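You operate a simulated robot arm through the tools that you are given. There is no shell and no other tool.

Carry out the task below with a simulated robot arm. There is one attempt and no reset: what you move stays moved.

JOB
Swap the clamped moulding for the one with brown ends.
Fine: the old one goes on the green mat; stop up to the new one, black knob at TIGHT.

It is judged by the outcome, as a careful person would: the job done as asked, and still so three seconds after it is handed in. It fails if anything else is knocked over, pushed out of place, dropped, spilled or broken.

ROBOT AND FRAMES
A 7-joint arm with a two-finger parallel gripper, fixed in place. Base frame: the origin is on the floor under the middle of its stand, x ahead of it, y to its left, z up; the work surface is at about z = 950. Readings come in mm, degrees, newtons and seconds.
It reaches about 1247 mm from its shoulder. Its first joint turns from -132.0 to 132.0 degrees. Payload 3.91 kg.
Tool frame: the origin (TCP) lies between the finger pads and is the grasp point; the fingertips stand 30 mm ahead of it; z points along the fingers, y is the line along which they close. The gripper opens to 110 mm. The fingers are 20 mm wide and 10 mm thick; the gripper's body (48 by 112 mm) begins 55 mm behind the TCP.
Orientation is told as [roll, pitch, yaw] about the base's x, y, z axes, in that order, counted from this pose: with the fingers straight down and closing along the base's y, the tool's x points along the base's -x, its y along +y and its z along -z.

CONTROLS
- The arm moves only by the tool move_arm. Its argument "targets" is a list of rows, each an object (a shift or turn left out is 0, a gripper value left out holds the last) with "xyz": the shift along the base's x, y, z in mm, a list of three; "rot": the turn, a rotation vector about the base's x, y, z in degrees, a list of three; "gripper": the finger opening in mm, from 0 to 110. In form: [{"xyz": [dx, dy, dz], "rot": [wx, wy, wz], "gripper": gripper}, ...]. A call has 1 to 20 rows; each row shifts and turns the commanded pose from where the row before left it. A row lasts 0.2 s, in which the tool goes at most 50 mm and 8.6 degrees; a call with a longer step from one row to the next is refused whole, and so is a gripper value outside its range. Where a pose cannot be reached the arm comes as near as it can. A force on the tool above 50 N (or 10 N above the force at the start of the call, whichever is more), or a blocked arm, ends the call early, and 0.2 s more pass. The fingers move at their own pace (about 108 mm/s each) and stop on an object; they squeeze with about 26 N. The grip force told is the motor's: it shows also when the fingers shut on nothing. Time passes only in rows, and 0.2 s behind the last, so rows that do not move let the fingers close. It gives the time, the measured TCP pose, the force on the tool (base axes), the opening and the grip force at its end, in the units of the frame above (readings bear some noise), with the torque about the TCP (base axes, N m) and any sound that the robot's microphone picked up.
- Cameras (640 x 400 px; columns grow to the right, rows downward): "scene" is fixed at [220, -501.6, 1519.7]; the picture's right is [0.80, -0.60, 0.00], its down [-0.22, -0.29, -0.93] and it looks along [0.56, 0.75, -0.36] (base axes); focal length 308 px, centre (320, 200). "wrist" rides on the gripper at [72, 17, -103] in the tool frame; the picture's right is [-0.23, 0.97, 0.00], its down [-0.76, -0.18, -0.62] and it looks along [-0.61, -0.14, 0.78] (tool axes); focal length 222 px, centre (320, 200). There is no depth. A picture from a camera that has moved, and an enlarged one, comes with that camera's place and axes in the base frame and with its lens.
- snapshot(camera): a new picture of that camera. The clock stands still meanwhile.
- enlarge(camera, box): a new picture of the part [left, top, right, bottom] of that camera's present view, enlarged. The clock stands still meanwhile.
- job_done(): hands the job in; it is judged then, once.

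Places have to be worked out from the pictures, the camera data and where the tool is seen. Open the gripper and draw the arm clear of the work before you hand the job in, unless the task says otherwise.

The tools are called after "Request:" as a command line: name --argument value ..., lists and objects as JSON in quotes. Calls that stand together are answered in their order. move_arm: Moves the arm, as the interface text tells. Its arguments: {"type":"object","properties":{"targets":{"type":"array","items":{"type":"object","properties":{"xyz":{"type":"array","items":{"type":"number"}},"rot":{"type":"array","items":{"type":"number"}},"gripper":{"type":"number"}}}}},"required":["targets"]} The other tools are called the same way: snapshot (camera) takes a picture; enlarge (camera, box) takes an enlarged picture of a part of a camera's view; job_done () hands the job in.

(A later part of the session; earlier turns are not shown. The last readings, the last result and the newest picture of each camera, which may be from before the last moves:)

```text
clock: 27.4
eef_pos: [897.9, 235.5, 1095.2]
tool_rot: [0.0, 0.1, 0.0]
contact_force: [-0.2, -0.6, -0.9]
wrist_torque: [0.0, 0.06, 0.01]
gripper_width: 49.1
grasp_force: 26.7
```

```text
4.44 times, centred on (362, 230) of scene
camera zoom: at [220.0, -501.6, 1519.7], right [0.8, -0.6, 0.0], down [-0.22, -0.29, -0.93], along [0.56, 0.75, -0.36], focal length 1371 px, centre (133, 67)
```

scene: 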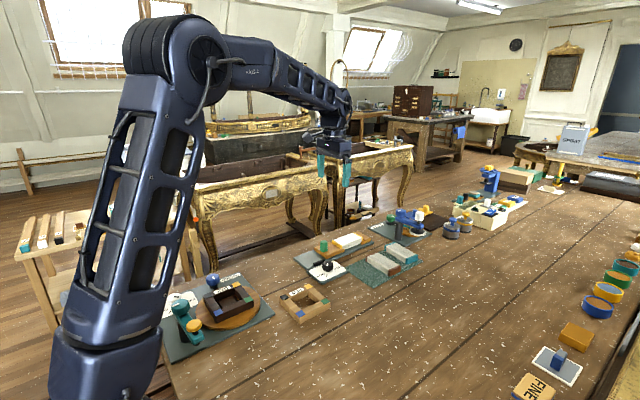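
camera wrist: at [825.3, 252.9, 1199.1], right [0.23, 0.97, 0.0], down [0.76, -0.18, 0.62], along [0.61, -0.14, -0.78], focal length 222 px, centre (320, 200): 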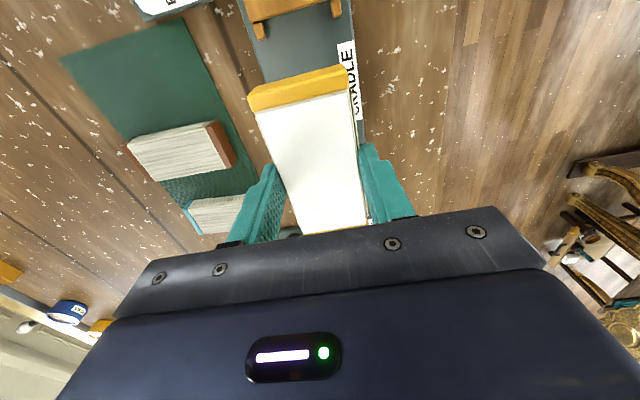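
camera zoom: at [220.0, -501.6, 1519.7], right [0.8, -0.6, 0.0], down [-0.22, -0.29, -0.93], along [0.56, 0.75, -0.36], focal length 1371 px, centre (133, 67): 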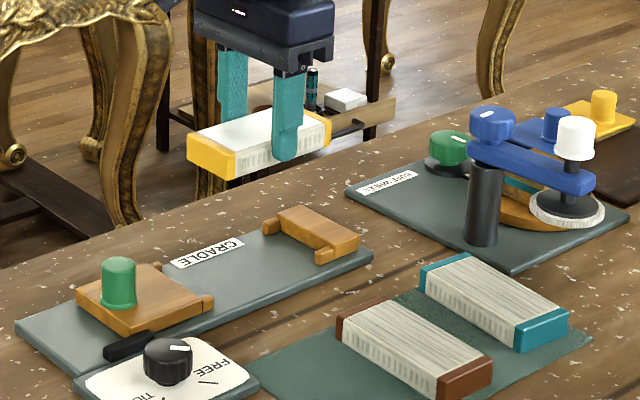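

The cradle is empty and the old moulding is secure (about 0.1 kg). I carry it over the free strip of the mat while turning −90° so it lies along y.

Request:
move_arm --targets '[{"xyz": [-5.8, -13.6, 0], "rot": [0, 0, -7.5]}, {"xyz": [-5.8, -13.6, 0], "rot": [0, 0, -7.5]}, {"xyz": [-5.8, -13.6, 0], "rot": [0, 0, -7.5]}, {"xyz": [-5.8, -13.6, 0], "rot": [0, 0, -7.5]}, {"xyz": [-5.8, -13.6, 0], "rot": [0, 0, -7.5]}, {"xyz": [-5.8, -13.6, 0], "rot": [0, 0, -7.5]}, {"xyz": [-5.8, -13.6, 0], "rot": [0, 0, -7.5]}, {"xyz": [-5.8, -13.6, 0], "rot": [0, 0, -7.5]}, {"xyz": [-5.8, -13.6, 0], "rot": [0, 0, -7.5]}, {"xyz": [-5.8, -13.6, 0], "rot": [0, 0, -7.5]}, {"xyz": [-5.8, -13.6, 0], "rot": [0, 0, -7.5]}, {"xyz": [-5.5, -13.7, 0], "rot": [0, 0, -7.5]}, {}]'

Request:
snapshot --camera "wrist"

Request:
enlarge --camera "scene" --box '[290, 195, 450, 295]'

```text
clock: 30.2
eef_pos: [827.0, 74.4, 1096.4]
tool_rot: [0.1, 0.0, -90.1]
contact_force: [0.0, -0.2, 0.0]
wrist_torque: [-0.02, 0.01, -0.02]
gripper_width: 49.3
grasp_force: 26.3
```

```text
taken
camera wrist: at [844.5, 146.4, 1199.5], right [0.97, -0.23, 0.0], down [-0.18, -0.76, 0.62], along [-0.14, -0.61, -0.78], focal length 222 px, centre (320, 200)
```

wrist: 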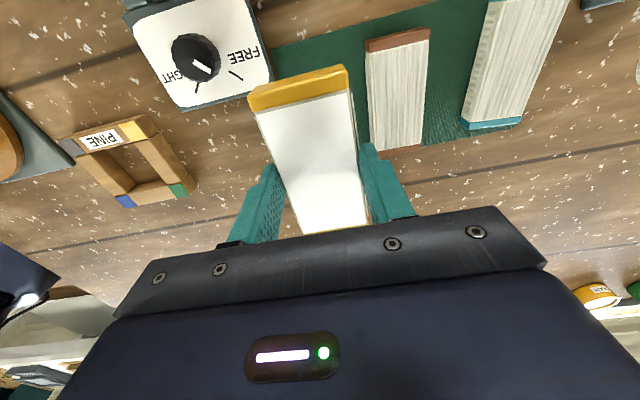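

```text
4.00 times, centred on (370, 245) of scene
camera zoom: at [220.0, -501.6, 1519.7], right [0.8, -0.6, 0.0], down [-0.22, -0.29, -0.93], along [0.56, 0.75, -0.36], focal length 1234 px, centre (120, 20)
```

zoom: 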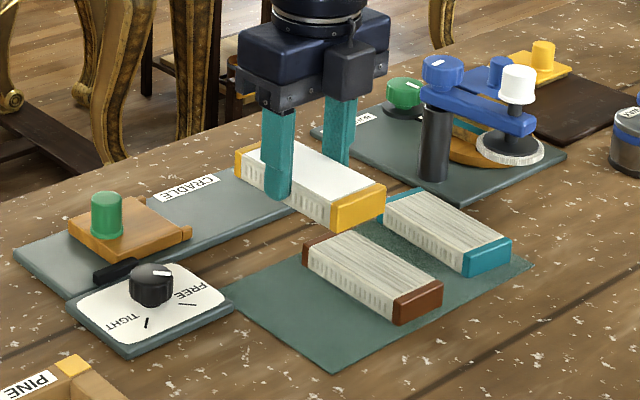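

Positions check out: it will sit x 803–852, y 18–126, inside the mat and clear of the brown one. I lower it to just above the mat.

Request:
move_arm --targets '[{"xyz": [0, 0, -30]}, {"xyz": [0, 0, -30]}, {"xyz": [0, 0, -25]}, {"xyz": [0, 0, -10]}, {"xyz": [0, 0, -4]}, {}]'

Request:
snapshot --camera "wrist"

Request:
enlarge --camera "scene" --box '[330, 235, 426, 295]'

```text
clock: 31.6
eef_pos: [828.0, 74.2, 996.6]
tool_rot: [0.0, 0.0, -90.0]
contact_force: [-0.2, 0.1, -0.9]
wrist_torque: [0.03, 0.01, 0.03]
gripper_width: 48.9
grasp_force: 26.2
```

```text
taken
camera wrist: at [844.9, 147.1, 1099.7], right [0.97, -0.23, 0.0], down [-0.18, -0.76, 0.62], along [-0.14, -0.61, -0.78], focal length 222 px, centre (320, 200)
```

wrist: 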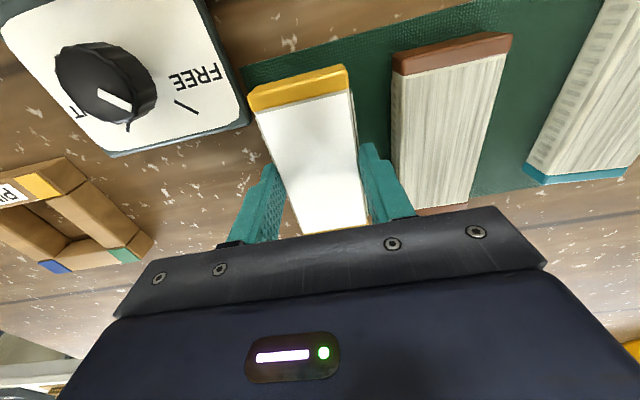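

```text
6.67 times, centred on (378, 265) of scene
camera zoom: at [220.0, -501.6, 1519.7], right [0.8, -0.6, 0.0], down [-0.22, -0.29, -0.93], along [0.56, 0.75, -0.36], focal length 2056 px, centre (-67, -233)
```

zoom: 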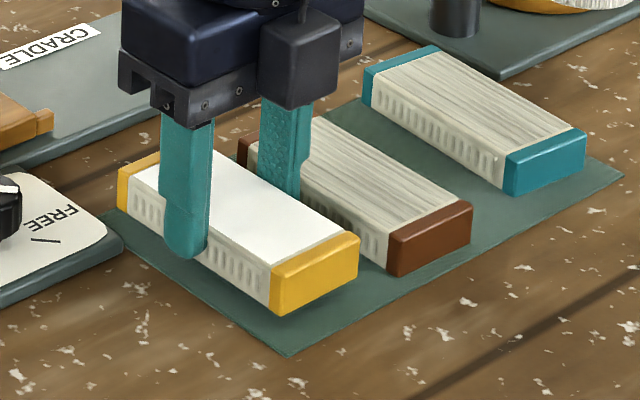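

It hovers several millimetres above the mat, well placed. I lower in small steps feeling for contact.

Request:
move_arm --targets '[{"xyz": [0, 0, -2]}, {"xyz": [0, 0, -2]}, {}]'

Request:
move_arm --targets '[{"xyz": [0, 0, -1]}, {"xyz": [0, 0, -1]}, {}]'

Request:
move_arm --targets '[{"xyz": [0, 0, -1]}, {}]'

```text
clock: 32.4
eef_pos: [826.7, 73.0, 992.3]
tool_rot: [-0.1, 0.0, -90.0]
contact_force: [-0.6, 0.5, -0.1]
wrist_torque: [0.0, 0.04, -0.02]
gripper_width: 49.5
grasp_force: 25.9
```

```text
clock: 33.2
eef_pos: [828.4, 72.9, 991.1]
tool_rot: [0.0, 0.0, -90.0]
contact_force: [0.7, -0.2, 0.2]
wrist_torque: [0.0, 0.01, 0.0]
gripper_width: 49.0
grasp_force: 25.8
```

```text
clock: 33.8
eef_pos: [827.6, 73.1, 988.9]
tool_rot: [0.0, 0.0, -90.1]
contact_force: [-0.1, 0.3, -0.7]
wrist_torque: [0.01, 0.0, -0.02]
gripper_width: 48.9
grasp_force: 25.7
```

No contact yet at z≈989; I continue down in 1 mm steps.

Request:
move_arm --targets '[{"xyz": [0, 0, -1]}, {}]'

Request:
move_arm --targets '[{"xyz": [0, 0, -1]}, {}]'

Request:
enlarge --camera "scene" --box '[330, 245, 394, 285]'

```text
clock: 34.4
eef_pos: [829.0, 74.2, 988.5]
tool_rot: [0.0, 0.0, -90.0]
contact_force: [0.0, -0.4, -0.5]
wrist_torque: [0.02, -0.01, 0.0]
gripper_width: 49.2
grasp_force: 26.3
```

```text
clock: 35.0
eef_pos: [827.4, 72.8, 987.8]
tool_rot: [0.1, -0.1, -90.0]
contact_force: [0.8, -0.2, 0.1]
wrist_torque: [0.02, -0.02, -0.03]
gripper_width: 49.2
grasp_force: 25.9
```

```text
10.00 times, centred on (362, 265) of scene
camera zoom: at [220.0, -501.6, 1519.7], right [0.8, -0.6, 0.0], down [-0.22, -0.29, -0.93], along [0.56, 0.75, -0.36], focal length 3084 px, centre (-100, -450)
```

zoom: 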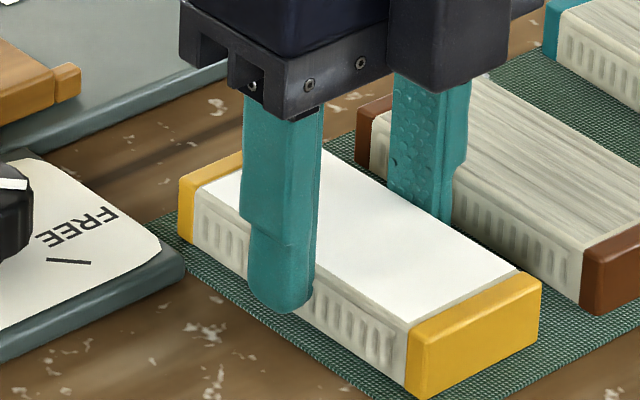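

Nearly down; a few more 1 mm steps.

Request:
move_arm --targets '[{"xyz": [0, 0, -1]}, {}]'

Request:
move_arm --targets '[{"xyz": [0, 0, -1]}, {}]'

```text
clock: 35.6
eef_pos: [826.6, 73.3, 987.1]
tool_rot: [-0.1, 0.0, -90.0]
contact_force: [-0.2, -0.1, -0.5]
wrist_torque: [-0.01, -0.04, 0.02]
gripper_width: 49.1
grasp_force: 26.0
```

```text
clock: 36.2
eef_pos: [827.7, 72.9, 985.9]
tool_rot: [0.0, -0.1, -90.0]
contact_force: [-1.1, -0.8, 4.7]
wrist_torque: [0.0, 0.04, 0.05]
gripper_width: 49.1
grasp_force: 26.7
```

Contact felt (4.7 N up). I open the fingers modestly and rise.

Request:
move_arm --targets '[{"gripper": 54}, {"gripper": 63}, {}]'

Request:
move_arm --targets '[{"xyz": [0, 0, 10]}, {"xyz": [0, 0, 30]}, {"xyz": [0, 0, 40]}, {"xyz": [0, 0, 30]}, {}]'

Request:
snapshot --camera "wrist"

Request:
enlarge --camera "scene" --box '[300, 215, 444, 305]'

```text
clock: 37.0
eef_pos: [827.8, 72.9, 985.6]
tool_rot: [0.0, 0.0, -90.0]
contact_force: [0.4, 0.3, 0.6]
wrist_torque: [0.01, -0.03, -0.01]
gripper_width: 62.9
grasp_force: 0.0
```

```text
clock: 38.2
eef_pos: [828.1, 72.0, 1097.1]
tool_rot: [0.0, 0.0, -90.0]
contact_force: [-0.2, -0.7, -0.6]
wrist_torque: [-0.03, -0.01, 0.0]
gripper_width: 63.3
grasp_force: 0.1
```

```text
taken
camera wrist: at [845.9, 145.4, 1199.4], right [0.97, -0.23, 0.0], down [-0.18, -0.76, 0.62], along [-0.14, -0.61, -0.78], focal length 222 px, centre (320, 200)
```

wrist: 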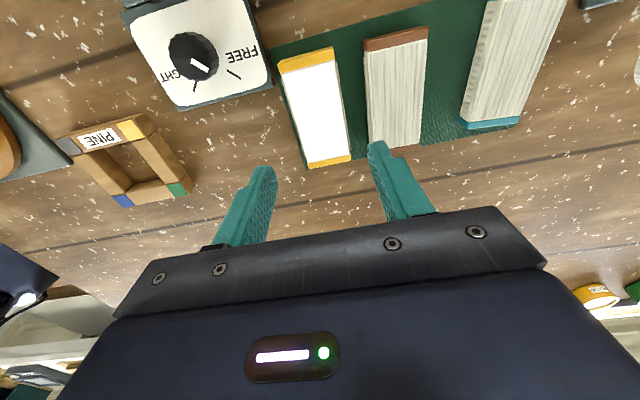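

```text
4.44 times, centred on (372, 260) of scene
camera zoom: at [220.0, -501.6, 1519.7], right [0.8, -0.6, 0.0], down [-0.22, -0.29, -0.93], along [0.56, 0.75, -0.36], focal length 1371 px, centre (89, -67)
```

zoom: 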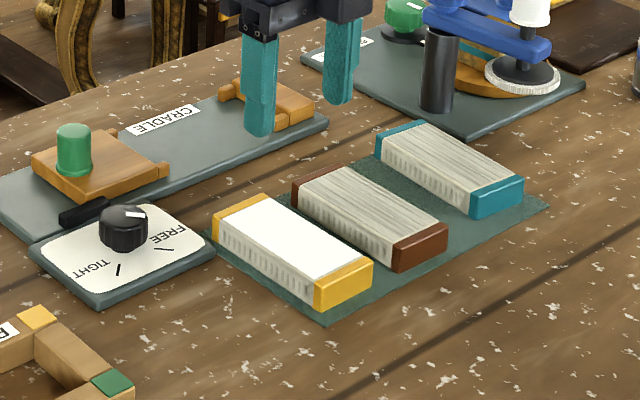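

The old moulding lies flat on the mat. I now locate the brown-ended one precisely from this view.

Request:
enlarge --camera "wrist" --box '[270, 20, 450, 160]'

```text
2.86 times, centred on (360, 90) of wrist
camera zoom: at [845.9, 145.4, 1199.4], right [0.97, -0.23, 0.0], down [-0.18, -0.76, 0.62], along [-0.14, -0.61, -0.78], focal length 635 px, centre (206, 514)
```

zoom: 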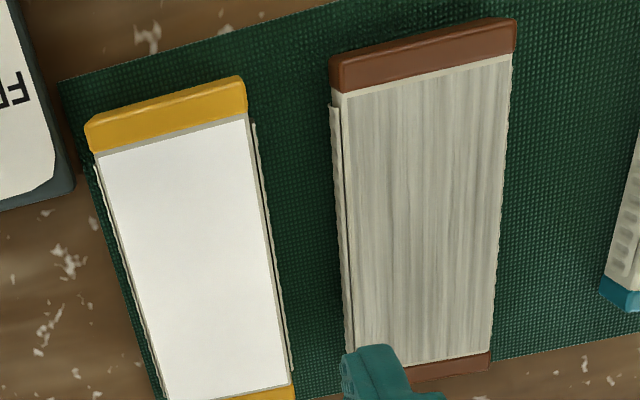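

Brown-ended moulding: centre ≈ (902.8, 69.5), turned about −2° from the y axis; gap to the old one ≈ 26 mm, enough for a finger. I move above it, yaw −92°, fingers at 63 mm.

Request:
move_arm --targets '[{"xyz": [25, -1, 0], "rot": [0, 0, -1.1]}, {"xyz": [25, -1, 0], "rot": [0, 0, -1.1]}, {"xyz": [24.8, -0.5, 0]}, {"xyz": [0, 0, -30]}, {"xyz": [0, 0, -30]}, {}]'

Request:
snapshot --camera "wrist"

Request:
enlarge --camera "wrist" --box '[220, 50, 420, 210]'

Request:
enlarge --camera "scene" --box '[330, 215, 442, 285]'

```text
clock: 39.6
eef_pos: [902.2, 69.6, 1035.8]
tool_rot: [0.1, 0.1, -92.2]
contact_force: [0.9, 0.0, -0.4]
wrist_torque: [0.0, 0.0, -0.01]
gripper_width: 63.0
grasp_force: 0.2
```

```text
taken
camera wrist: at [922.0, 142.5, 1138.9], right [0.96, -0.27, 0.0], down [-0.21, -0.75, 0.62], along [-0.17, -0.6, -0.78], focal length 222 px, centre (320, 200)
```

wrist: 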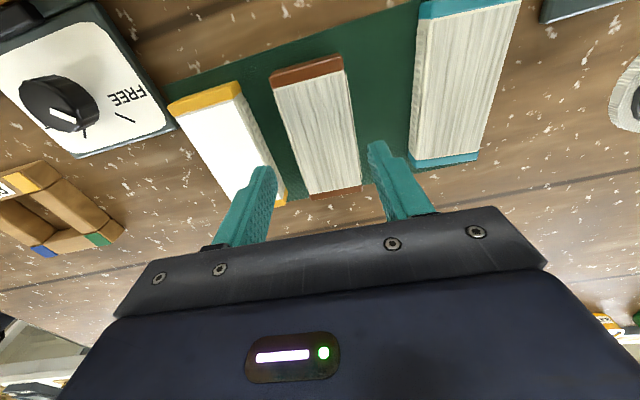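

```text
2.50 times, centred on (320, 130) of wrist
camera zoom: at [922.0, 142.5, 1138.9], right [0.96, -0.27, 0.0], down [-0.21, -0.75, 0.62], along [-0.17, -0.6, -0.78], focal length 555 px, centre (320, 375)
```

zoom: 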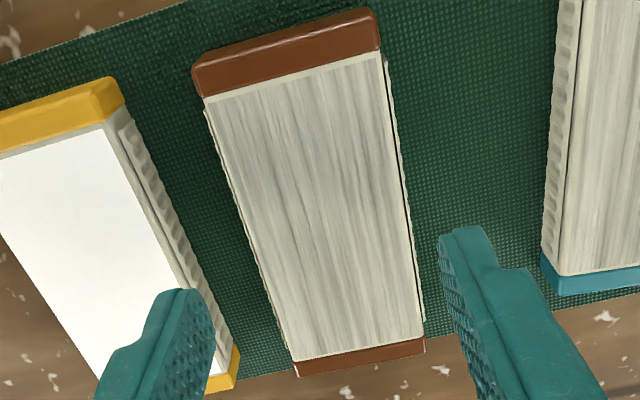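

```text
5.71 times, centred on (386, 250) of scene
camera zoom: at [220.0, -501.6, 1519.7], right [0.8, -0.6, 0.0], down [-0.22, -0.29, -0.93], along [0.56, 0.75, -0.36], focal length 1762 px, centre (-57, -86)
```

zoom: 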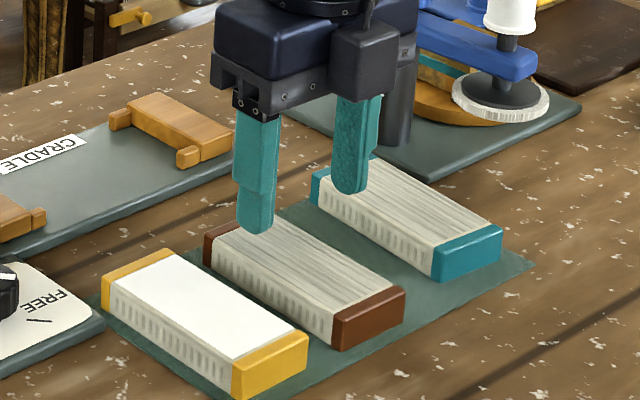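

By this closer view the moulding's centre is about 2.5 mm further in +x. I correct that, descend over it, and check clearance.

Request:
move_arm --targets '[{"xyz": [2.5, 0.3, 0]}, {"xyz": [0, 0, -20]}, {"xyz": [0, 0, -16]}, {"xyz": [0, 0, -8]}, {"xyz": [0, 0, -4]}, {}]'

Request:
enlarge --camera "wrist" --box '[220, 50, 420, 210]'

Request:
enlarge --camera "scene" --box '[330, 225, 426, 285]'

```text
clock: 41.0
eef_pos: [905.9, 70.9, 989.7]
tool_rot: [0.0, -0.1, -92.2]
contact_force: [-0.4, 0.7, -0.6]
wrist_torque: [-0.01, 0.02, -0.03]
gripper_width: 62.9
grasp_force: 0.1
```

```text
2.50 times, centred on (320, 130) of wrist
camera zoom: at [924.9, 143.1, 1091.4], right [0.96, -0.26, 0.0], down [-0.21, -0.75, 0.62], along [-0.17, -0.6, -0.78], focal length 555 px, centre (320, 375)
```

zoom: 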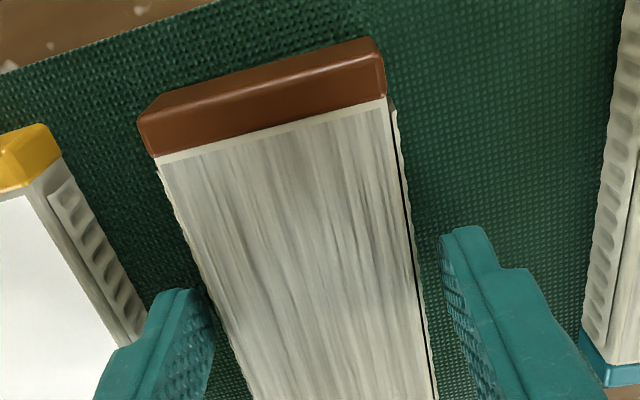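

```text
6.67 times, centred on (378, 255) of scene
camera zoom: at [220.0, -501.6, 1519.7], right [0.8, -0.6, 0.0], down [-0.22, -0.29, -0.93], along [0.56, 0.75, -0.36], focal length 2056 px, centre (-67, -167)
```

zoom: 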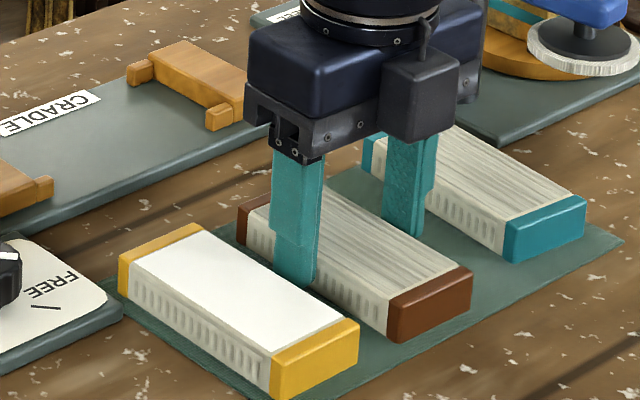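

Clearance on both sides, a bit tighter on the far side. I shift 1.5 mm in +x and close on the moulding.

Request:
move_arm --targets '[{"xyz": [1.5, 0, -1]}, {"gripper": 56}, {"gripper": 48}, {"gripper": 40}, {}, {}]'

Request:
enlarge --camera "wrist" --box '[220, 50, 420, 210]'

```text
clock: 42.4
eef_pos: [906.2, 71.0, 986.1]
tool_rot: [0.0, 0.0, -92.2]
contact_force: [-0.2, -0.5, -0.3]
wrist_torque: [0.01, 0.03, 0.0]
gripper_width: 49.0
grasp_force: 26.6
```

```text
2.50 times, centred on (320, 130) of wrist
camera zoom: at [926.7, 143.1, 1090.2], right [0.96, -0.26, 0.0], down [-0.21, -0.75, 0.62], along [-0.17, -0.6, -0.78], focal length 555 px, centre (320, 375)
```

zoom: 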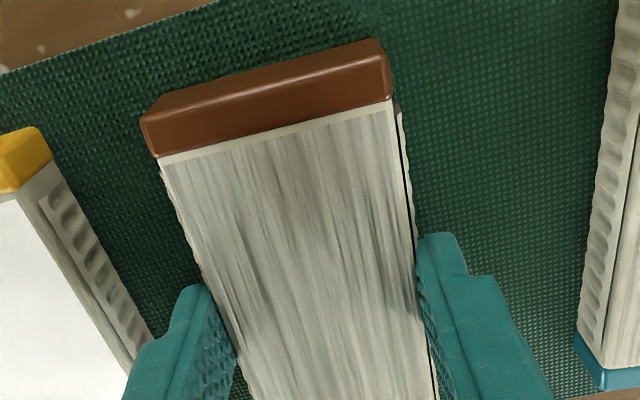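

Held at 49.0 mm. I lift it straight up 100 mm.

Request:
move_arm --targets '[{"xyz": [0, 0, 4]}, {"xyz": [0, 0, 10]}, {"xyz": [0, 0, 20]}, {"xyz": [0, 0, 30]}, {"xyz": [0, 0, 36]}, {}]'

Request:
enlarge --camera "wrist" --box '[200, 30, 440, 230]'

Request:
enlarge --camera "scene" --box '[310, 195, 454, 285]'

```text
clock: 43.8
eef_pos: [906.7, 69.0, 1087.2]
tool_rot: [0.0, -0.1, -92.2]
contact_force: [0.3, 0.0, -1.3]
wrist_torque: [0.02, 0.0, -0.04]
gripper_width: 49.3
grasp_force: 25.8
```

```text
2.00 times, centred on (320, 130) of wrist
camera zoom: at [926.3, 142.2, 1191.1], right [0.96, -0.26, 0.0], down [-0.21, -0.75, 0.62], along [-0.17, -0.6, -0.78], focal length 444 px, centre (320, 340)
```

zoom: 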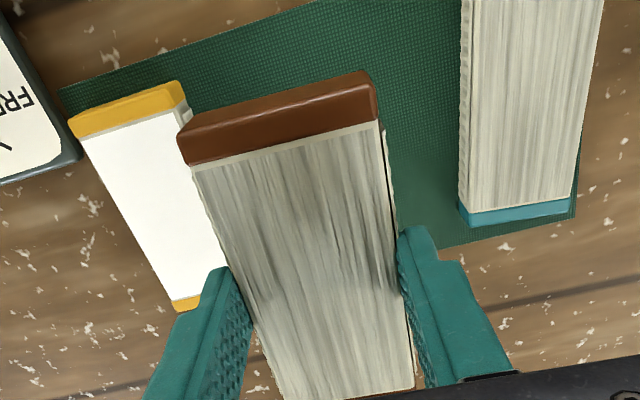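

```text
4.44 times, centred on (382, 240) of scene
camera zoom: at [220.0, -501.6, 1519.7], right [0.8, -0.6, 0.0], down [-0.22, -0.29, -0.93], along [0.56, 0.75, -0.36], focal length 1371 px, centre (44, 22)
```

zoom: 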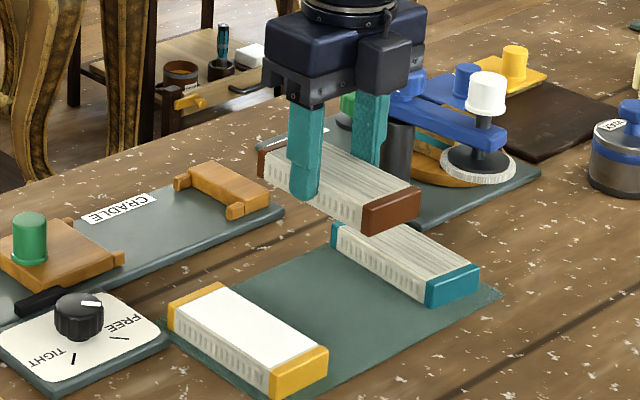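

The new moulding is gripped squarely. I carry it to the cradle at raised height while turning +92.2°, aiming for x≈892 so it comes down about 5 mm short of the fixed end.

Request:
move_arm --targets '[{"xyz": [0, 0, 20]}, {"xyz": [-1.2, 13.8, 0], "rot": [0, 0, 7.7]}, {"xyz": [-1.2, 13.8, 0], "rot": [0, 0, 7.7]}, {"xyz": [-1.2, 13.8, 0], "rot": [0, 0, 7.7]}, {"xyz": [-1.2, 13.8, 0], "rot": [0, 0, 7.7]}, {"xyz": [-1.2, 13.8, 0], "rot": [0, 0, 7.7]}, {"xyz": [-1.2, 13.8, 0], "rot": [0, 0, 7.7]}, {"xyz": [-1.2, 13.8, 0], "rot": [0, 0, 7.7]}, {"xyz": [-1.2, 13.8, 0], "rot": [0, 0, 7.7]}, {"xyz": [-1.2, 13.8, 0], "rot": [0, 0, 7.7]}, {"xyz": [-1.2, 13.8, 0], "rot": [0, 0, 7.7]}, {"xyz": [-1.2, 13.8, 0], "rot": [0, 0, 7.7]}, {"xyz": [-1.6, 13.7, 0], "rot": [0, 0, 7.5]}, {}]'

Request:
snapshot --camera "wrist"

Request:
enlarge --camera "scene" --box '[290, 185, 434, 275]'

```text
clock: 46.8
eef_pos: [891.2, 236.6, 1106.1]
tool_rot: [0.1, 0.0, 0.0]
contact_force: [0.4, -1.2, -1.1]
wrist_torque: [-0.02, -0.01, 0.02]
gripper_width: 49.3
grasp_force: 26.0
```

```text
taken
camera wrist: at [819.5, 253.3, 1210.2], right [0.23, 0.97, 0.0], down [0.76, -0.18, 0.62], along [0.61, -0.14, -0.78], focal length 222 px, centre (320, 200)
```

wrist: 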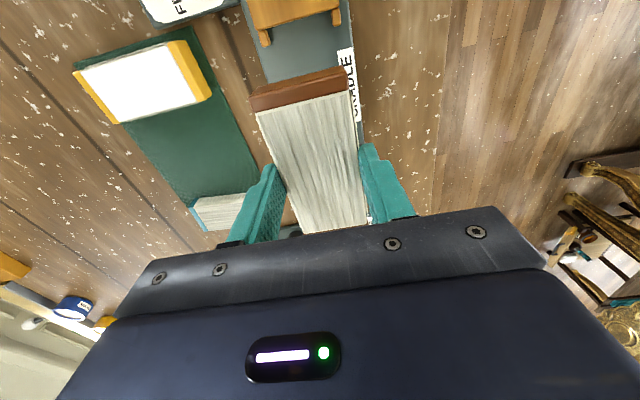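

```text
4.44 times, centred on (362, 230) of scene
camera zoom: at [220.0, -501.6, 1519.7], right [0.8, -0.6, 0.0], down [-0.22, -0.29, -0.93], along [0.56, 0.75, -0.36], focal length 1371 px, centre (133, 67)
```

zoom: 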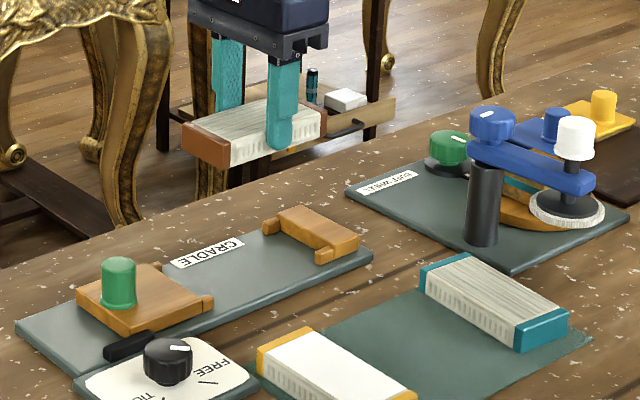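

The pose is right (yaw 0). I lower to about 25 mm above the cradle bed and check the lateral alignment before entering the ears.

Request:
move_arm --targets '[{"xyz": [0, 0, -30]}, {"xyz": [0, 0, -30]}, {"xyz": [0, 0, -20]}, {"xyz": [0, 0, -6]}, {}]'

Request:
enlarge --camera "scene" --box '[310, 215, 390, 265]'

Request:
enlarge --camera "wrist" --box '[220, 20, 420, 145]'

```text
clock: 48.0
eef_pos: [892.3, 236.6, 1019.1]
tool_rot: [0.1, 0.0, 0.0]
contact_force: [1.1, 0.3, -1.1]
wrist_torque: [0.0, 0.0, 0.0]
gripper_width: 49.1
grasp_force: 26.0
```

```text
8.00 times, centred on (350, 240) of scene
camera zoom: at [220.0, -501.6, 1519.7], right [0.8, -0.6, 0.0], down [-0.22, -0.29, -0.93], along [0.56, 0.75, -0.36], focal length 2468 px, centre (80, -120)
```

zoom: 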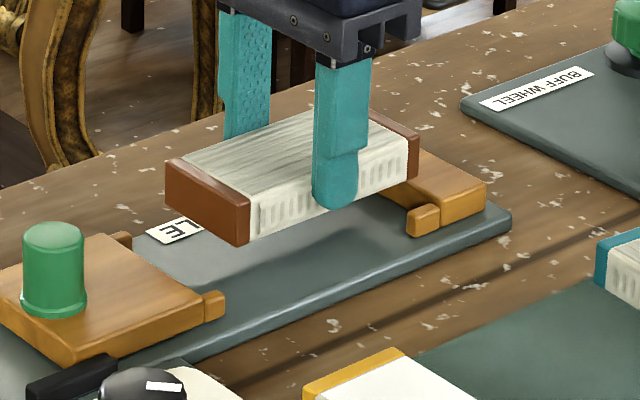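

```text
3.20 times, centred on (320, 82) of wrist
camera zoom: at [820.0, 253.7, 1123.0], right [0.23, 0.97, 0.0], down [0.76, -0.18, 0.62], along [0.61, -0.14, -0.78], focal length 711 px, centre (320, 576)
```

zoom: 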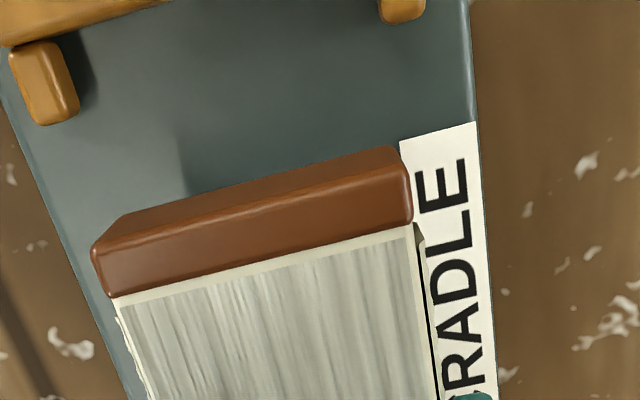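

Alignment looks right (same y as the old one's grip). I lower between the ears in smaller steps.

Request:
move_arm --targets '[{"xyz": [0, 0, -4]}, {"xyz": [0, 0, -4]}, {"xyz": [0, 0, -4]}, {"xyz": [0, 0, -4]}, {"xyz": [0, 0, -3]}, {}]'

Request:
enlarge --camera "scene" --box '[326, 220, 390, 260]'

Request:
enlarge --camera "wrist" --box '[220, 60, 420, 185]'

```text
clock: 49.4
eef_pos: [891.4, 235.9, 1001.8]
tool_rot: [0.0, 0.0, 0.0]
contact_force: [0.2, 1.0, -0.8]
wrist_torque: [0.0, -0.01, 0.04]
gripper_width: 49.2
grasp_force: 26.1
```

```text
10.00 times, centred on (358, 240) of scene
camera zoom: at [220.0, -501.6, 1519.7], right [0.8, -0.6, 0.0], down [-0.22, -0.29, -0.93], along [0.56, 0.75, -0.36], focal length 3084 px, centre (-60, -200)
```

zoom: 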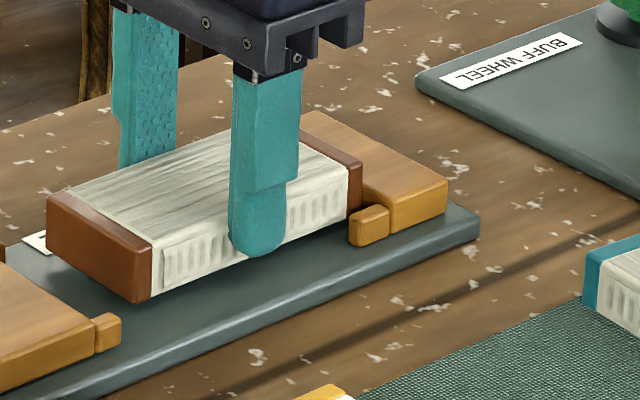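

```text
3.20 times, centred on (320, 122) of wrist
camera zoom: at [820.2, 253.7, 1105.1], right [0.23, 0.97, 0.0], down [0.76, -0.18, 0.62], along [0.61, -0.14, -0.78], focal length 711 px, centre (320, 448)
```

zoom: 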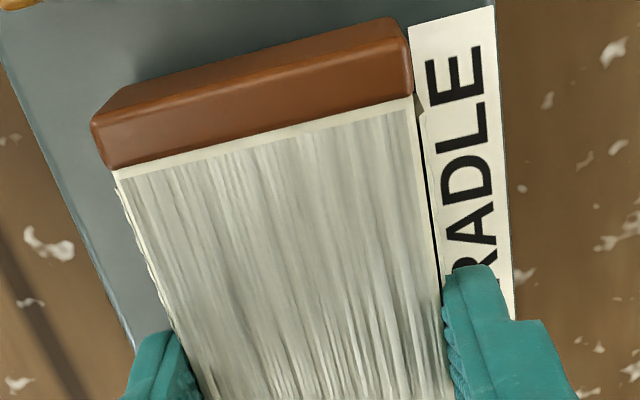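

No contact with the ears, and the moulding is a few millimetres above the bed. I continue in 1–1.5 mm steps until it touches.

Request:
move_arm --targets '[{"xyz": [0, 0, -1.5]}, {"xyz": [0, 0, -1.5]}, {}]'

Request:
move_arm --targets '[{"xyz": [0, 0, -1]}, {}]'

Request:
move_arm --targets '[{"xyz": [0, 0, -0.7]}, {}]'

```text
clock: 50.2
eef_pos: [891.1, 236.6, 997.5]
tool_rot: [-0.1, 0.1, 0.0]
contact_force: [0.6, 0.5, -1.4]
wrist_torque: [0.0, 0.02, -0.01]
gripper_width: 49.0
grasp_force: 25.9
```

```text
clock: 50.8
eef_pos: [891.7, 236.2, 998.2]
tool_rot: [-0.1, 0.0, 0.0]
contact_force: [-0.3, 0.0, -1.0]
wrist_torque: [0.02, -0.03, -0.02]
gripper_width: 49.0
grasp_force: 25.8
```

```text
clock: 51.4
eef_pos: [892.1, 236.5, 997.0]
tool_rot: [0.0, 0.0, 0.0]
contact_force: [-0.7, 0.1, -0.9]
wrist_torque: [-0.01, 0.0, -0.01]
gripper_width: 49.0
grasp_force: 25.9
```

Still just clear at 996.8; one or two more small steps.

Request:
move_arm --targets '[{"xyz": [0, 0, -0.7]}, {}]'

Request:
move_arm --targets '[{"xyz": [0, 0, -0.7]}, {}]'

```text
clock: 52.0
eef_pos: [891.7, 236.4, 996.9]
tool_rot: [0.0, 0.0, -0.1]
contact_force: [-0.2, 1.0, 4.1]
wrist_torque: [0.04, 0.15, -0.06]
gripper_width: 48.7
grasp_force: 26.1
```

```text
clock: 52.6
eef_pos: [892.9, 236.7, 997.6]
tool_rot: [0.1, -0.1, -0.1]
contact_force: [1.0, 2.2, 13.2]
wrist_torque: [0.05, 0.21, 0.03]
gripper_width: 49.3
grasp_force: 26.2
```

It is seated on the bed (13 N). I ease the pressure and slide it gently toward the fixed end until it touches.

Request:
move_arm --targets '[{"xyz": [0, 0, 0.9]}, {"xyz": [1, 0, 0]}, {"xyz": [1, 0, 0]}, {}]'

Request:
move_arm --targets '[{"xyz": [1, 0, 0]}, {}]'

Request:
move_arm --targets '[{"xyz": [1, 0, 0]}, {}]'

```text
clock: 53.6
eef_pos: [893.9, 235.4, 997.3]
tool_rot: [0.0, 0.1, 0.1]
contact_force: [-4.5, -1.4, 10.4]
wrist_torque: [0.01, 0.01, -0.02]
gripper_width: 49.0
grasp_force: 26.5
```

```text
clock: 54.2
eef_pos: [894.5, 236.3, 996.7]
tool_rot: [0.0, 0.0, 0.1]
contact_force: [-2.9, -0.1, 5.3]
wrist_torque: [0.0, 0.01, -0.02]
gripper_width: 49.1
grasp_force: 26.2
```

```text
clock: 54.8
eef_pos: [894.9, 235.6, 996.3]
tool_rot: [0.0, 0.1, 0.0]
contact_force: [-5.4, -1.7, -0.1]
wrist_torque: [0.02, 0.08, -0.02]
gripper_width: 49.1
grasp_force: 25.4
```

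A light −x reaction is showing; one more small step to confirm the end contact.

Request:
move_arm --targets '[{"xyz": [0.8, 0, 0]}, {}]'

Request:
enlarge --camera "scene" --box '[326, 220, 390, 260]'

```text
clock: 55.4
eef_pos: [896.5, 237.1, 996.8]
tool_rot: [-0.1, 0.1, -0.1]
contact_force: [-19.9, -4.4, -0.9]
wrist_torque: [-0.13, 0.58, -0.09]
gripper_width: 49.5
grasp_force: 25.6
```

```text
10.00 times, centred on (358, 240) of scene
camera zoom: at [220.0, -501.6, 1519.7], right [0.8, -0.6, 0.0], down [-0.22, -0.29, -0.93], along [0.56, 0.75, -0.36], focal length 3084 px, centre (-60, -200)
```

zoom: 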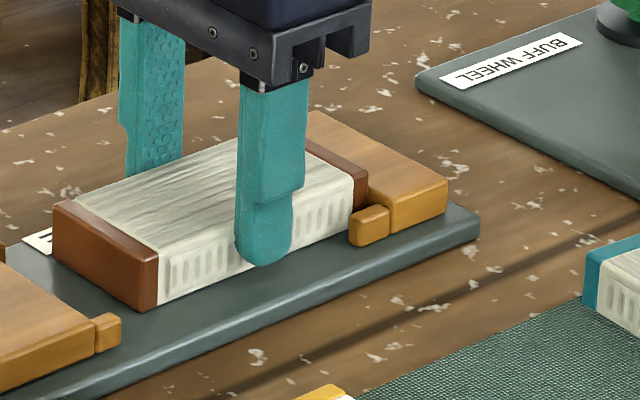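

The moulding is against the fixed end (−20 N). I relax by 0.7 mm, open the fingers and rise.

Request:
move_arm --targets '[{"xyz": [-0.7, 0, 0]}, {"gripper": 56}, {"gripper": 70}, {}]'

Request:
move_arm --targets '[{"xyz": [0, 0, 15]}, {"xyz": [0, 0, 30]}, {"xyz": [0, 0, 40]}, {"xyz": [0, 0, 35]}, {"xyz": [-35, 0, 0]}, {"xyz": [-35, 0, 0]}, {}]'

Request:
snapshot --camera "wrist"

Request:
enlarge --camera "wrist" --box '[220, 50, 420, 175]'

Request:
enlarge --camera "scene" --box '[300, 210, 428, 290]'

```text
clock: 56.4
eef_pos: [896.3, 235.7, 996.7]
tool_rot: [0.0, 0.0, 0.0]
contact_force: [0.5, -0.4, -0.1]
wrist_torque: [0.01, 0.02, 0.0]
gripper_width: 70.0
grasp_force: 0.0
```

```text
clock: 58.0
eef_pos: [826.2, 236.3, 1119.6]
tool_rot: [0.0, 0.1, 0.0]
contact_force: [0.8, 0.0, 1.7]
wrist_torque: [0.0, 0.05, -0.01]
gripper_width: 70.1
grasp_force: 0.1
```

```text
taken
camera wrist: at [752.9, 254.0, 1221.4], right [0.23, 0.97, 0.0], down [0.76, -0.18, 0.62], along [0.61, -0.14, -0.78], focal length 222 px, centre (320, 200)
```

wrist: 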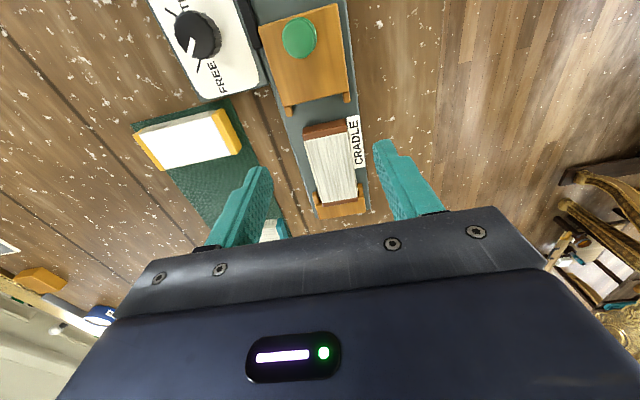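

```text
3.20 times, centred on (320, 112) of wrist
camera zoom: at [752.9, 254.0, 1221.4], right [0.23, 0.97, 0.0], down [0.76, -0.18, 0.62], along [0.61, -0.14, -0.78], focal length 711 px, centre (320, 480)
```

zoom: 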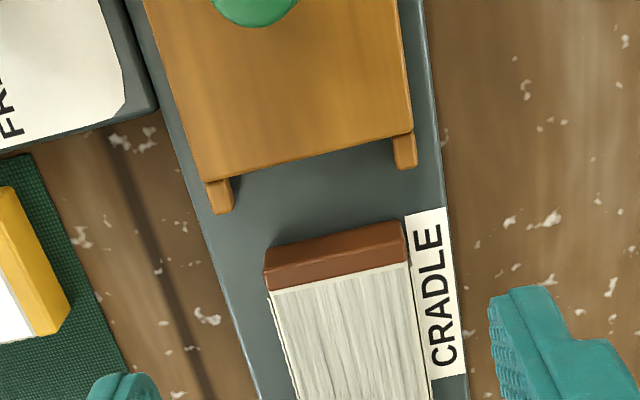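

```text
5.00 times, centred on (364, 250) of scene
camera zoom: at [220.0, -501.6, 1519.7], right [0.8, -0.6, 0.0], down [-0.22, -0.29, -0.93], along [0.56, 0.75, -0.36], focal length 1542 px, centre (100, -50)
```

zoom: 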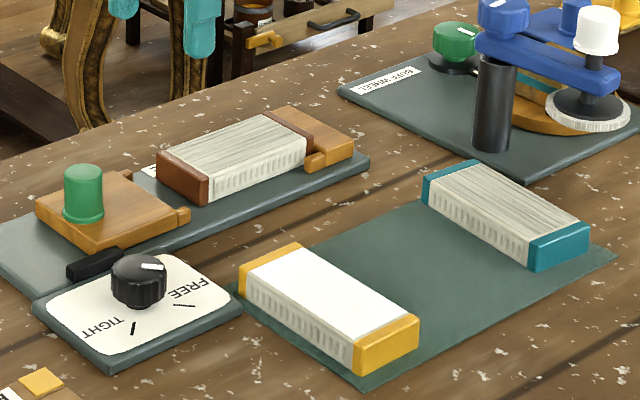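

New moulding seated with a clean gap to the stop. I go back to the peg (≈752, 234.5), high first.

Request:
move_arm --targets '[{"xyz": [-37, -0.4, 0], "gripper": 56}, {"xyz": [-37, -0.4, 0]}, {"xyz": [0, 0, -30]}, {}]'

Request:
enlarge --camera "wrist" --box '[220, 50, 420, 175]'

```text
clock: 59.0
eef_pos: [751.0, 235.2, 1086.3]
tool_rot: [-0.1, 0.0, 0.0]
contact_force: [-0.7, -0.5, 0.2]
wrist_torque: [-0.01, -0.02, 0.04]
gripper_width: 56.1
grasp_force: 0.0
```

```text
3.20 times, centred on (320, 112) of wrist
camera zoom: at [678.1, 253.0, 1190.5], right [0.23, 0.97, 0.0], down [0.76, -0.18, 0.62], along [0.61, -0.14, -0.78], focal length 711 px, centre (320, 480)
```

zoom: 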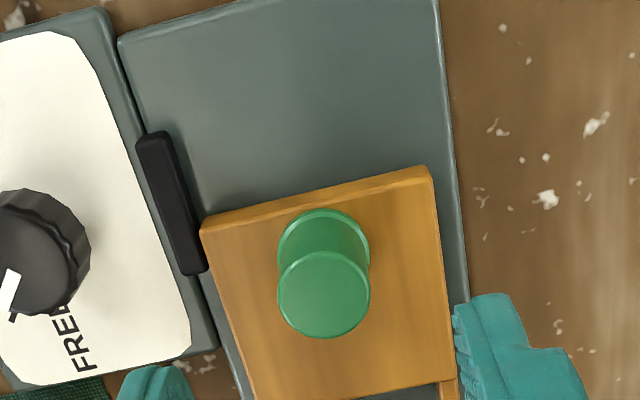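

The peg sits a few mm forward of my TCP; I shift +3 mm in x, descend and grip it.

Request:
move_arm --targets '[{"xyz": [3, 0, -24]}, {"xyz": [0, 0, -22]}, {"xyz": [0, 0, -12]}, {"xyz": [0, 0, -6]}, {"gripper": 40}, {"gripper": 25}, {"gripper": 15}, {}, {}]'

Request:
enlarge --camera "wrist" --box '[220, 60, 420, 185]'

```text
clock: 61.0
eef_pos: [755.1, 234.5, 1023.1]
tool_rot: [0.0, 0.1, 0.1]
contact_force: [0.1, -5.0, -3.9]
wrist_torque: [0.22, -0.03, 0.03]
gripper_width: 24.7
grasp_force: 44.5
```

```text
3.20 times, centred on (320, 122) of wrist
camera zoom: at [682.2, 252.1, 1126.3], right [0.23, 0.97, 0.0], down [0.76, -0.18, 0.62], along [0.61, -0.14, -0.78], focal length 711 px, centre (320, 448)
```

zoom: 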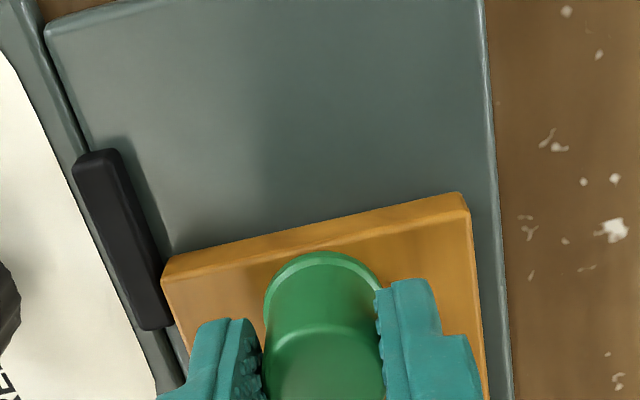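

Peg gripped. I slide the stop forward, 28 mm quickly then feel for contact.

Request:
move_arm --targets '[{"xyz": [4, 0, 0]}, {"xyz": [6, 0, 0]}, {"xyz": [6, 0, 0]}, {"xyz": [6, 0, 0]}, {"xyz": [4, 0, 0]}, {"xyz": [2, 0, 0]}, {}]'

Request:
enlarge --camera "scene" --box '[310, 220, 390, 270]'

```text
clock: 62.6
eef_pos: [782.4, 235.2, 1022.9]
tool_rot: [0.1, -0.1, 0.0]
contact_force: [0.0, -19.9, 6.2]
wrist_torque: [-0.84, 0.17, -0.11]
gripper_width: 24.9
grasp_force: 45.0
```

```text
8.00 times, centred on (350, 245) of scene
camera zoom: at [220.0, -501.6, 1519.7], right [0.8, -0.6, 0.0], down [-0.22, -0.29, -0.93], along [0.56, 0.75, -0.36], focal length 2468 px, centre (80, -160)
```

zoom: 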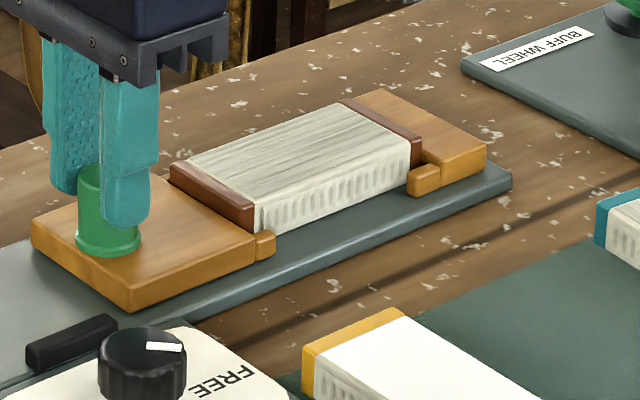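

The stop is now almost touching the moulding. I relieve the side force slightly and creep forward in 1 mm steps.

Request:
move_arm --targets '[{"xyz": [0.5, -0.7, 0]}, {"xyz": [0.7, 0, 0]}, {}]'

Request:
move_arm --targets '[{"xyz": [0.8, 0, 0]}, {}]'

```text
clock: 63.4
eef_pos: [783.7, 235.0, 1022.9]
tool_rot: [0.1, 0.0, -0.1]
contact_force: [0.9, -17.0, 5.0]
wrist_torque: [-0.79, -0.2, -0.04]
gripper_width: 24.9
grasp_force: 44.7
```

```text
clock: 64.0
eef_pos: [784.1, 234.3, 1023.1]
tool_rot: [0.0, -0.1, -0.1]
contact_force: [-4.8, -21.1, 2.3]
wrist_torque: [-0.22, -0.01, -0.08]
gripper_width: 24.9
grasp_force: 45.2
```

Request:
move_arm --targets '[{"xyz": [0.8, 0, 0]}, {}]'

Request:
enlarge --camera "scene" --box '[318, 225, 382, 265]'

```text
clock: 64.6
eef_pos: [784.6, 235.8, 1022.7]
tool_rot: [0.0, 0.0, 0.0]
contact_force: [-12.2, -18.0, 7.0]
wrist_torque: [-0.8, 0.65, -0.11]
gripper_width: 24.9
grasp_force: 45.2
```

```text
10.00 times, centred on (350, 245) of scene
camera zoom: at [220.0, -501.6, 1519.7], right [0.8, -0.6, 0.0], down [-0.22, -0.29, -0.93], along [0.56, 0.75, -0.36], focal length 3084 px, centre (20, -250)
```

zoom: 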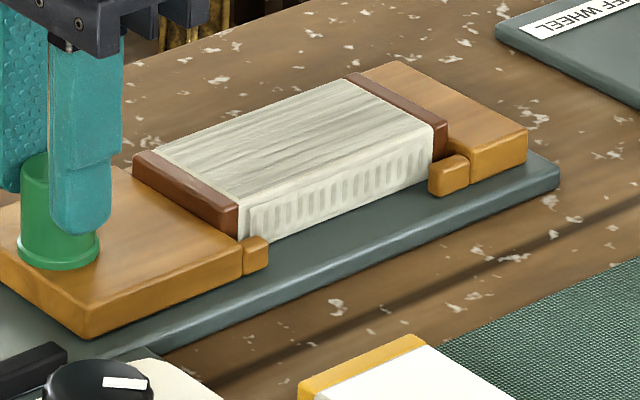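

−12 N in x and rising: the stop is pressing the moulding against the fixed end. One more half-millimetre for firm contact, then I release without pulling back.

Request:
move_arm --targets '[{"xyz": [0.5, 0, 0]}, {}]'

Request:
move_arm --targets '[{"gripper": 30}, {"gripper": 50}, {}]'

Request:
enlarge --camera "scene" --box '[318, 225, 382, 265]'

```text
clock: 65.2
eef_pos: [784.7, 234.4, 1022.9]
tool_rot: [0.0, 0.1, -0.1]
contact_force: [-26.6, -19.8, 3.8]
wrist_torque: [-0.21, 0.82, -0.17]
gripper_width: 24.9
grasp_force: 45.3
```

```text
clock: 66.0
eef_pos: [786.9, 235.0, 1022.4]
tool_rot: [0.1, 0.0, 0.0]
contact_force: [-0.4, -0.1, 0.3]
wrist_torque: [-0.04, 0.02, -0.02]
gripper_width: 50.4
grasp_force: 0.1
```

```text
10.00 times, centred on (350, 245) of scene
camera zoom: at [220.0, -501.6, 1519.7], right [0.8, -0.6, 0.0], down [-0.22, -0.29, -0.93], along [0.56, 0.75, -0.36], focal length 3084 px, centre (20, -250)
```

zoom: 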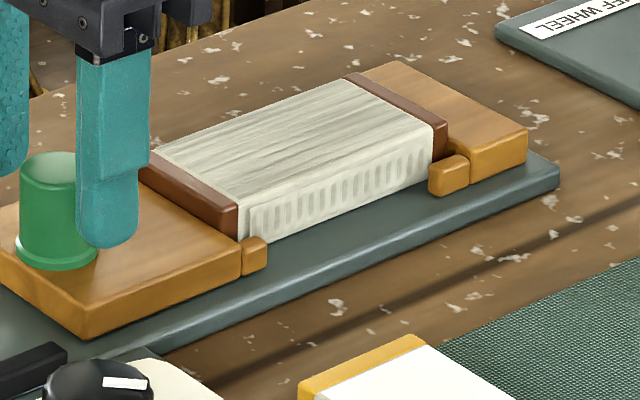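

Released. I rise and check from above that the stop touches the moulding.

Request:
move_arm --targets '[{"xyz": [0, 0, 15]}, {"xyz": [0, 0, 30]}, {"xyz": [0, 0, 35]}, {}]'

Request:
snapshot --camera "wrist"

Request:
enlarge --camera "wrist" --box '[280, 120, 380, 182]'

Request:
enlarge --camera "scene" --box '[326, 232, 358, 252]'

```text
clock: 67.0
eef_pos: [785.2, 236.2, 1101.9]
tool_rot: [0.0, -0.1, 0.0]
contact_force: [-0.2, 0.4, -0.7]
wrist_torque: [0.0, 0.0, -0.01]
gripper_width: 50.0
grasp_force: 0.1
```

```text
taken
camera wrist: at [713.9, 253.3, 1205.8], right [0.23, 0.97, 0.0], down [0.76, -0.18, 0.62], along [0.61, -0.14, -0.78], focal length 222 px, centre (320, 200)
```

wrist: 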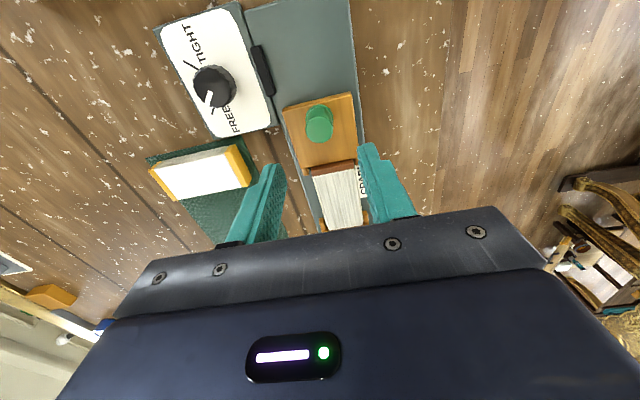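

```text
6.40 times, centred on (330, 151) of wrist
camera zoom: at [713.9, 253.3, 1205.8], right [0.23, 0.97, 0.0], down [0.76, -0.18, 0.62], along [0.61, -0.14, -0.78], focal length 1422 px, centre (256, 514)
```

zoom: 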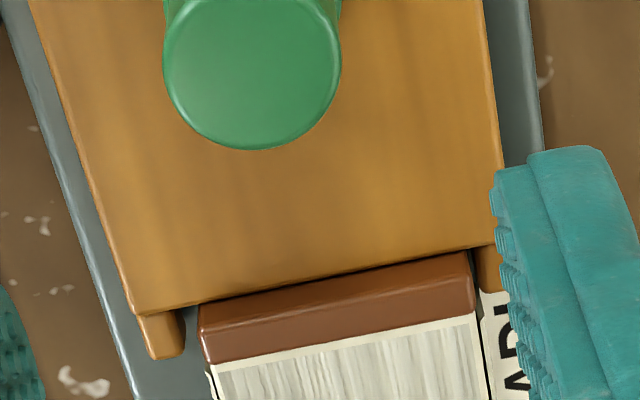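

```text
16.00 times, centred on (342, 242) of scene
camera zoom: at [220.0, -501.6, 1519.7], right [0.8, -0.6, 0.0], down [-0.22, -0.29, -0.93], along [0.56, 0.75, -0.36], focal length 4935 px, centre (-32, -472)
```

zoom: 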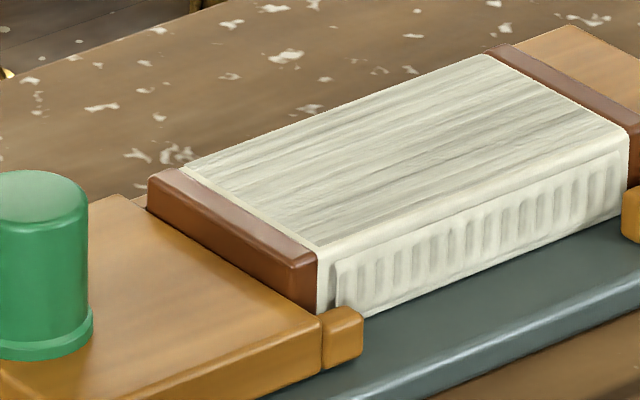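

The stop is flush against the brown end cap. Now I go to the black knob at +45° yaw to turn it back clockwise to TIGHT.

Request:
move_arm --targets '[{"xyz": [-8.3, -14.6, 0], "rot": [0, 0, 7.5], "gripper": 56}, {"xyz": [-8.3, -14.6, 0], "rot": [0, 0, 7.5]}, {"xyz": [-8.3, -14.7, 0], "rot": [0, 0, 7.5]}, {"xyz": [-8.3, -14.7, 0], "rot": [0, 0, 7.5]}, {"xyz": [-8.3, -14.7, 0], "rot": [0, 0, 7.5]}, {"xyz": [-8.3, -14.7, 0], "rot": [0, 0, 7.5]}, {"xyz": [0, 0, -30]}, {"xyz": [0, 0, -25]}, {}]'

Request:
enlarge --camera "wrist" --box '[220, 60, 420, 185]'

```text
clock: 69.0
eef_pos: [735.0, 147.2, 1047.1]
tool_rot: [0.0, 0.1, 45.0]
contact_force: [-0.2, 0.0, 0.2]
wrist_torque: [0.01, 0.01, 0.02]
gripper_width: 55.7
grasp_force: 0.0
```

```text
3.20 times, centred on (320, 122) of wrist
camera zoom: at [672.2, 107.9, 1150.8], right [-0.53, 0.85, 0.0], down [0.66, 0.41, 0.62], along [0.53, 0.33, -0.78], focal length 711 px, centre (320, 448)
```

zoom: 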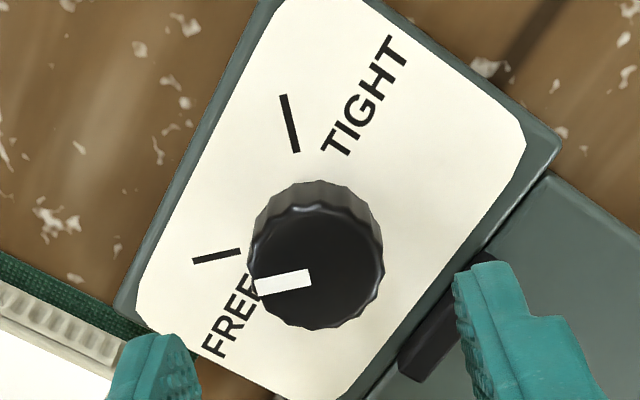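

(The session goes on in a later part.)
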